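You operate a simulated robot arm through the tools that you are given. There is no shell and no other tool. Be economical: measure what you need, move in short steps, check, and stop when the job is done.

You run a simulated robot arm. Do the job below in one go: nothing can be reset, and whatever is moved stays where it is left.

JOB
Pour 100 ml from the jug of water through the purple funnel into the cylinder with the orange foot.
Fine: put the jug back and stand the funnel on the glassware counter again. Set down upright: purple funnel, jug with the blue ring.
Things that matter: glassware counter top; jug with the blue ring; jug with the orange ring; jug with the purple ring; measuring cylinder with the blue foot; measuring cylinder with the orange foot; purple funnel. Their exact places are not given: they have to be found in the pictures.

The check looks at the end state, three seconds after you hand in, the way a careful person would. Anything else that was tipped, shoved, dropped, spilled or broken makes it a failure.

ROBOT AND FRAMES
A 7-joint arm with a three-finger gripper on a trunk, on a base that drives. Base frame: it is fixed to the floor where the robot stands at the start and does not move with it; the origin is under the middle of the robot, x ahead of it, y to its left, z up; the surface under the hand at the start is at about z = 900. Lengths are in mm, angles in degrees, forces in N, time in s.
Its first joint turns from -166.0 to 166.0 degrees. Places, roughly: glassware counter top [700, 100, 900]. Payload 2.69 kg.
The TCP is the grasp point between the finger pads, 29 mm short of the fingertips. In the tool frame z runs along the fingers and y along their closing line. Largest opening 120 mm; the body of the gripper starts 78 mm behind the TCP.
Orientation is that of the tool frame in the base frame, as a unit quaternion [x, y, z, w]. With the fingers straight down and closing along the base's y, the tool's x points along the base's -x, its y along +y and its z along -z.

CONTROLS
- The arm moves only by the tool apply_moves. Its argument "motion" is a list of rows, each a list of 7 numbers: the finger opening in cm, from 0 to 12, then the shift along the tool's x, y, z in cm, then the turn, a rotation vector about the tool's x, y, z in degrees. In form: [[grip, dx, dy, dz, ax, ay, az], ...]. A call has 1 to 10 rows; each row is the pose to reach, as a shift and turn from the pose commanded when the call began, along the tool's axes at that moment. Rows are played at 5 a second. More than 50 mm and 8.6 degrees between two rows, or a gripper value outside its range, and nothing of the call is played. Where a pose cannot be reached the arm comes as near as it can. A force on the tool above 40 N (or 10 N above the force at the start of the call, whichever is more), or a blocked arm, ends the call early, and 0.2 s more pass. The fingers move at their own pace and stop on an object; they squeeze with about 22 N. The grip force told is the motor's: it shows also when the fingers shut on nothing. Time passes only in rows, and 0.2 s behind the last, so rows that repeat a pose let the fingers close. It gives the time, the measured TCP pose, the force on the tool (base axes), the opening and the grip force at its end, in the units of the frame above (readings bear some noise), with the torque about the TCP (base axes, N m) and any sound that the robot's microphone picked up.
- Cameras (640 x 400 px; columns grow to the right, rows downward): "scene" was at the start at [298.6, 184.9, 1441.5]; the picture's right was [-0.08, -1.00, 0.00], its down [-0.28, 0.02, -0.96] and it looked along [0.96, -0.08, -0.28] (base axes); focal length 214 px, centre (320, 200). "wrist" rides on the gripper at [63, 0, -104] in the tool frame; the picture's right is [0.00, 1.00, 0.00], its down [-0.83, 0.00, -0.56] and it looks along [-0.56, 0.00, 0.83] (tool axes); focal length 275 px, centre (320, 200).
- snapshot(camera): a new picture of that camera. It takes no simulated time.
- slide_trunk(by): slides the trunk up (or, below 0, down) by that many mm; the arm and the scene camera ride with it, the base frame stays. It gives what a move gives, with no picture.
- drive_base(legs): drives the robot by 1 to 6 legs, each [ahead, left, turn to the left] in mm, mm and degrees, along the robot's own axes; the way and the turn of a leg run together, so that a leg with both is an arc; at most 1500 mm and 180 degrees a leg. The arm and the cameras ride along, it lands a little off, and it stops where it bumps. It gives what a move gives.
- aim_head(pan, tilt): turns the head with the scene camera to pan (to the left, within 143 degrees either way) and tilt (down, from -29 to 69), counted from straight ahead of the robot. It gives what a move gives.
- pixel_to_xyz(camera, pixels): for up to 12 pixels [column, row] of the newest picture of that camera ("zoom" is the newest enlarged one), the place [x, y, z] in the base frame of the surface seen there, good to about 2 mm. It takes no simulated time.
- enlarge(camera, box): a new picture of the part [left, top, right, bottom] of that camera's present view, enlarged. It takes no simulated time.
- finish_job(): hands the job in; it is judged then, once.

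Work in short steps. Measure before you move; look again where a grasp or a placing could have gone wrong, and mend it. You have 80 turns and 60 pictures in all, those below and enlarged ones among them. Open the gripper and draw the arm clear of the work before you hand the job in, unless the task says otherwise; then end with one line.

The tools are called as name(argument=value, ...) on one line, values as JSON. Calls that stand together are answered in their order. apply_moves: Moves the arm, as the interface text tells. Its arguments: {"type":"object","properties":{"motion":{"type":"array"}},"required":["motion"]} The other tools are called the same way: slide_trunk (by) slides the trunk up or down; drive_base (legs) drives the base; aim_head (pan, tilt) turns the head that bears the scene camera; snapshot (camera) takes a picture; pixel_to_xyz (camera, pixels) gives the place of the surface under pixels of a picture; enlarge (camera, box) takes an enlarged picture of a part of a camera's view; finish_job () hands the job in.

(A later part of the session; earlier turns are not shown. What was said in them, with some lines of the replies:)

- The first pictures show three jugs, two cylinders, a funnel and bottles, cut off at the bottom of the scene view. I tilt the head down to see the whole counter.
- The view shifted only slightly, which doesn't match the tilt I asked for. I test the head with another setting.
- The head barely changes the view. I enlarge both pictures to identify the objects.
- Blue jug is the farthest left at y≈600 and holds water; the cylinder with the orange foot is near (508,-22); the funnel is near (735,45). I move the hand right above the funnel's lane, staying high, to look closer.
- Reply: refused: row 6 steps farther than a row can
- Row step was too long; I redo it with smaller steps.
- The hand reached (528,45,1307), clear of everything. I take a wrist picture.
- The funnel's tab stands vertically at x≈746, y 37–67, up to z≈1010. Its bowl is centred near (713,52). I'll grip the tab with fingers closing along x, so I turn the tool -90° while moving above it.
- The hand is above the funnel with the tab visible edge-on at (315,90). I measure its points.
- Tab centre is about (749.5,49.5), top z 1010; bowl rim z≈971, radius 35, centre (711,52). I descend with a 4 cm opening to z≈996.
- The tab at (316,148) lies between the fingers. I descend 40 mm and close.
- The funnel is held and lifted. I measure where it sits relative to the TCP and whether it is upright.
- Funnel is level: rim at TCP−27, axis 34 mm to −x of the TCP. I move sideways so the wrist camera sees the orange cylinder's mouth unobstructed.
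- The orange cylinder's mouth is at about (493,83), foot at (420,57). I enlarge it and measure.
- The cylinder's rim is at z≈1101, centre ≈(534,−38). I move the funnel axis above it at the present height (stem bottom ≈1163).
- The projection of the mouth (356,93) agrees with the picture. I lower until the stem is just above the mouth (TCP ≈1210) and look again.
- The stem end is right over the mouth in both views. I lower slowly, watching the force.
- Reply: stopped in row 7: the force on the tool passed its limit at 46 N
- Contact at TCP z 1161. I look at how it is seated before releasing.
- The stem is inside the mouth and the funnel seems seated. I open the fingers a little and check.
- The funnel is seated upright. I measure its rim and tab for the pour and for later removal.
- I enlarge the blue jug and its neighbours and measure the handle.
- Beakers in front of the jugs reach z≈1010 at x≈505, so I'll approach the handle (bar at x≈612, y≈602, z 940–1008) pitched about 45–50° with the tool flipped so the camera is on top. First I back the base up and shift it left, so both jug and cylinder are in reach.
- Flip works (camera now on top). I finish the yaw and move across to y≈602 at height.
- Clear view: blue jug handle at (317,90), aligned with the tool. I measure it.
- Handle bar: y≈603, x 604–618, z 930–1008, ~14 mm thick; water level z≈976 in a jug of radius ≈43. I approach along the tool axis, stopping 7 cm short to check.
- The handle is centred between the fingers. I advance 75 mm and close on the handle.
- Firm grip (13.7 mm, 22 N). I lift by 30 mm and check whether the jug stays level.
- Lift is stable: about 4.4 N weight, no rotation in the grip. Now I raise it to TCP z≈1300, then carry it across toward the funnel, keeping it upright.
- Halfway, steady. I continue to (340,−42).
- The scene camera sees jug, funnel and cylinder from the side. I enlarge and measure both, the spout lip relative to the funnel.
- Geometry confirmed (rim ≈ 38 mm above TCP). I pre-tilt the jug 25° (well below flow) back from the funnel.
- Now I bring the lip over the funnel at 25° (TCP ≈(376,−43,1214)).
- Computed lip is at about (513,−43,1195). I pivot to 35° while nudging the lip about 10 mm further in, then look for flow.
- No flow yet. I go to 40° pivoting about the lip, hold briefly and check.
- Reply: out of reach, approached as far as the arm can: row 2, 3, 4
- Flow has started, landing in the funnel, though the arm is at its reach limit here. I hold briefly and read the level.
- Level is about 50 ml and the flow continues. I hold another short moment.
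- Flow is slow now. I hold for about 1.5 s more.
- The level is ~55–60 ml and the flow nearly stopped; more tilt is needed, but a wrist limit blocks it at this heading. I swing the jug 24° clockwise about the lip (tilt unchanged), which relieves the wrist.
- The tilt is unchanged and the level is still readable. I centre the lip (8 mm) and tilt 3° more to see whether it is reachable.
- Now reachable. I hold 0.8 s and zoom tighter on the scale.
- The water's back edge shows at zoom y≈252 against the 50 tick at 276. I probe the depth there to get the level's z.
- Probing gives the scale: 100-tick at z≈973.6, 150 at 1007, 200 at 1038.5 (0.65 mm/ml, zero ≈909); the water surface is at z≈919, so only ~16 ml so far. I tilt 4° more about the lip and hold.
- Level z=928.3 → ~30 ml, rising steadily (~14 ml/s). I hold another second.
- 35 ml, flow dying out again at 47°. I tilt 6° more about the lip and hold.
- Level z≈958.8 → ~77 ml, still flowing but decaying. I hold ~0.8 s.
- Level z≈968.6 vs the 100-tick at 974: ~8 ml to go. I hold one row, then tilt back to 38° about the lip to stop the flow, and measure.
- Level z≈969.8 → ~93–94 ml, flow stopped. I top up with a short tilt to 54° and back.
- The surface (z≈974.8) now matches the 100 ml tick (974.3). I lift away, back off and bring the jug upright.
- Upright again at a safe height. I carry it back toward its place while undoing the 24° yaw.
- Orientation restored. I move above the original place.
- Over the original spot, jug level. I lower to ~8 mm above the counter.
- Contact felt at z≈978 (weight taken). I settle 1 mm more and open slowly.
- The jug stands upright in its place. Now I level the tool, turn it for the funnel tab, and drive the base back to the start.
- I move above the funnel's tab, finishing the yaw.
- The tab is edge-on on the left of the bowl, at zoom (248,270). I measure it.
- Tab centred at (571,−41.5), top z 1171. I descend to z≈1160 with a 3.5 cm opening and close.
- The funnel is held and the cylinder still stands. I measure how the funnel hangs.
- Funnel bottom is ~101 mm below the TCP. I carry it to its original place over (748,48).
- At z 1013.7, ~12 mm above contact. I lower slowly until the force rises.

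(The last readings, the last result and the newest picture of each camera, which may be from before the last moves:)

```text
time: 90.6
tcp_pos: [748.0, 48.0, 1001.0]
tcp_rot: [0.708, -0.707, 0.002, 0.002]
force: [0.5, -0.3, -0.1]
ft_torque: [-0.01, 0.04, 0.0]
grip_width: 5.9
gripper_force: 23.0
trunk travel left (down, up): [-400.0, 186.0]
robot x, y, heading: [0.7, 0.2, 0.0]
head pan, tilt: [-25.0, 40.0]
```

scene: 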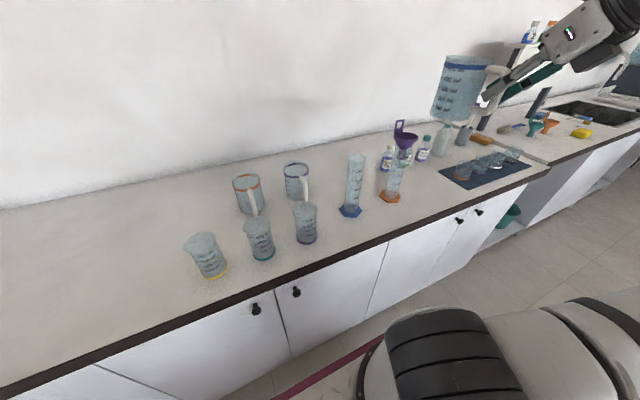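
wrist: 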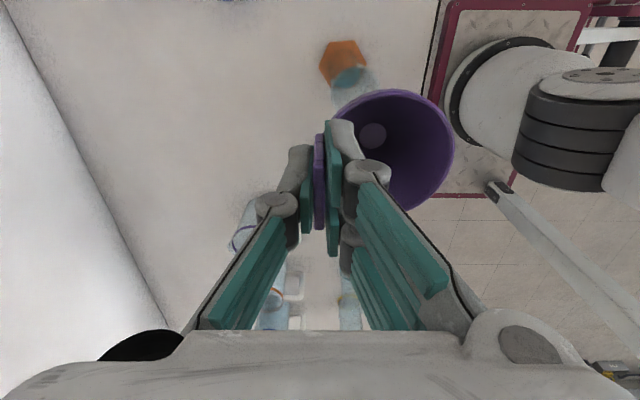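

No contact yet at 1001; I continue in 1 mm steps.

apply_moves(motion=[[0, 0, 0, 0.1, 0, 0, 0], [0, 0, 0, 0.2, 0, 0, 0], [0, 0, 0, 0.25, 0, 0, 0], [0, 0, 0, 0.25, 0, 0, 0]])

```text
time: 91.6
tcp_pos: [748.8, 48.7, 999.4]
tcp_rot: [0.708, -0.707, 0.003, 0.001]
force: [5.2, -0.4, 19.4]
ft_torque: [-0.15, 0.09, 0.04]
grip_width: 5.9
gripper_force: 21.8
trunk travel left (down, up): [-400.0, 186.0]
robot x, y, heading: [2.7, -1.4, 0.1]
head pan, tilt: [-25.0, 40.0]
```

Contact with the counter (19 N). I ease 1 mm, open and rise.

apply_moves(motion=[[0, 0, 0, -0.08, 0, 0, 0], [0, 0, 0, -0.08, 0, 0, 0], [1, 0, 0, -0.08, 0, 0, 0], [2.5, 0, 0, -0.08, 0, 0, 0], [2.5, 0, 0, -0.08, 0, 0, 0], [2.5, 0, 0, -2, 0, 0, 0], [2.5, 0, 0, -5, 0, 0, 0], [2.5, 0, 0, -9, 0, 0, 0], [4, 0, 0, -13, 0, 0, 0], [6, 0, 0, -17.5, 0, 0, 0]])

aim_head(pan=10, tilt=45)

apply_moves(motion=[[6, 0, 0, -4, 0, 0, 0], [6, 0, 0, -8, 0, 0, 0], [6, 0, 0, -12, 0, 0, 0], [6, 0, 0, -16, 0, 0, 0], [6, 0, 0, -16, 0, 0, 0]])

snapshot(camera="scene")

```text
time: 93.8
tcp_pos: [747.7, 50.8, 1173.0]
tcp_rot: [0.708, -0.707, 0.001, 0.002]
force: [0.2, 0.0, 0.1]
ft_torque: [0.01, 0.03, -0.01]
grip_width: 59.8
gripper_force: 0.1
trunk travel left (down, up): [-400.0, 186.0]
robot x, y, heading: [-0.5, -0.0, 0.4]
head pan, tilt: [-25.0, 40.0]
```

```text
time: 94.8
tcp_pos: [747.3, 49.5, 1173.8]
tcp_rot: [0.708, -0.706, 0.003, 0.002]
force: [0.5, 0.7, 0.7]
ft_torque: [0.0, 0.03, -0.02]
grip_width: 60.1
gripper_force: 0.0
trunk travel left (down, up): [-400.0, 186.0]
robot x, y, heading: [-1.7, -2.1, -0.3]
head pan, tilt: [10.0, 45.0]
```

```text
time: 96.0
tcp_pos: [747.1, 50.8, 1334.6]
tcp_rot: [0.708, -0.707, 0.003, 0.002]
force: [-0.4, 0.8, -0.1]
ft_torque: [-0.01, 0.02, 0.03]
grip_width: 60.0
gripper_force: 0.2
trunk travel left (down, up): [-400.0, 186.0]
robot x, y, heading: [0.8, -2.0, 0.0]
head pan, tilt: [10.0, 45.0]
```

```text
2 pictures are left
```

scene: 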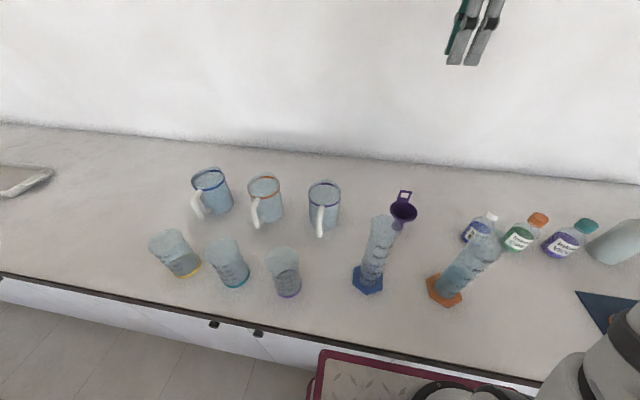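

Everything stands in place; I take one close look at the funnel and cylinder.

enlarge(camera="scene", box=[360, 170, 520, 310])

```text
2.86 times, centred on (440, 240) of scene
```

zoom: 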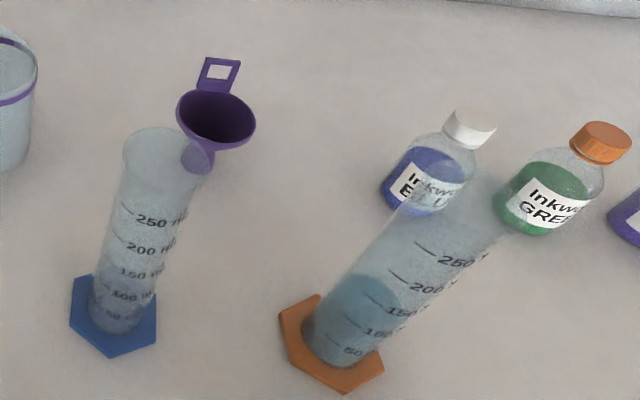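

The funnel stands upright, the cylinder holds about 100 ml, and the arm is clear with the gripper open, so I hand in.

finish_job()

```text
The job is handed in.
```

I poured about 100 ml into the cylinder with the orange foot: the water surface measured z≈974.8 against the 100 ml tick at about z≈974.3. The jug with the blue ring is back in its place and the purple funnel stands upright on the counter again. The last pictures showed nothing tipped or spilled.
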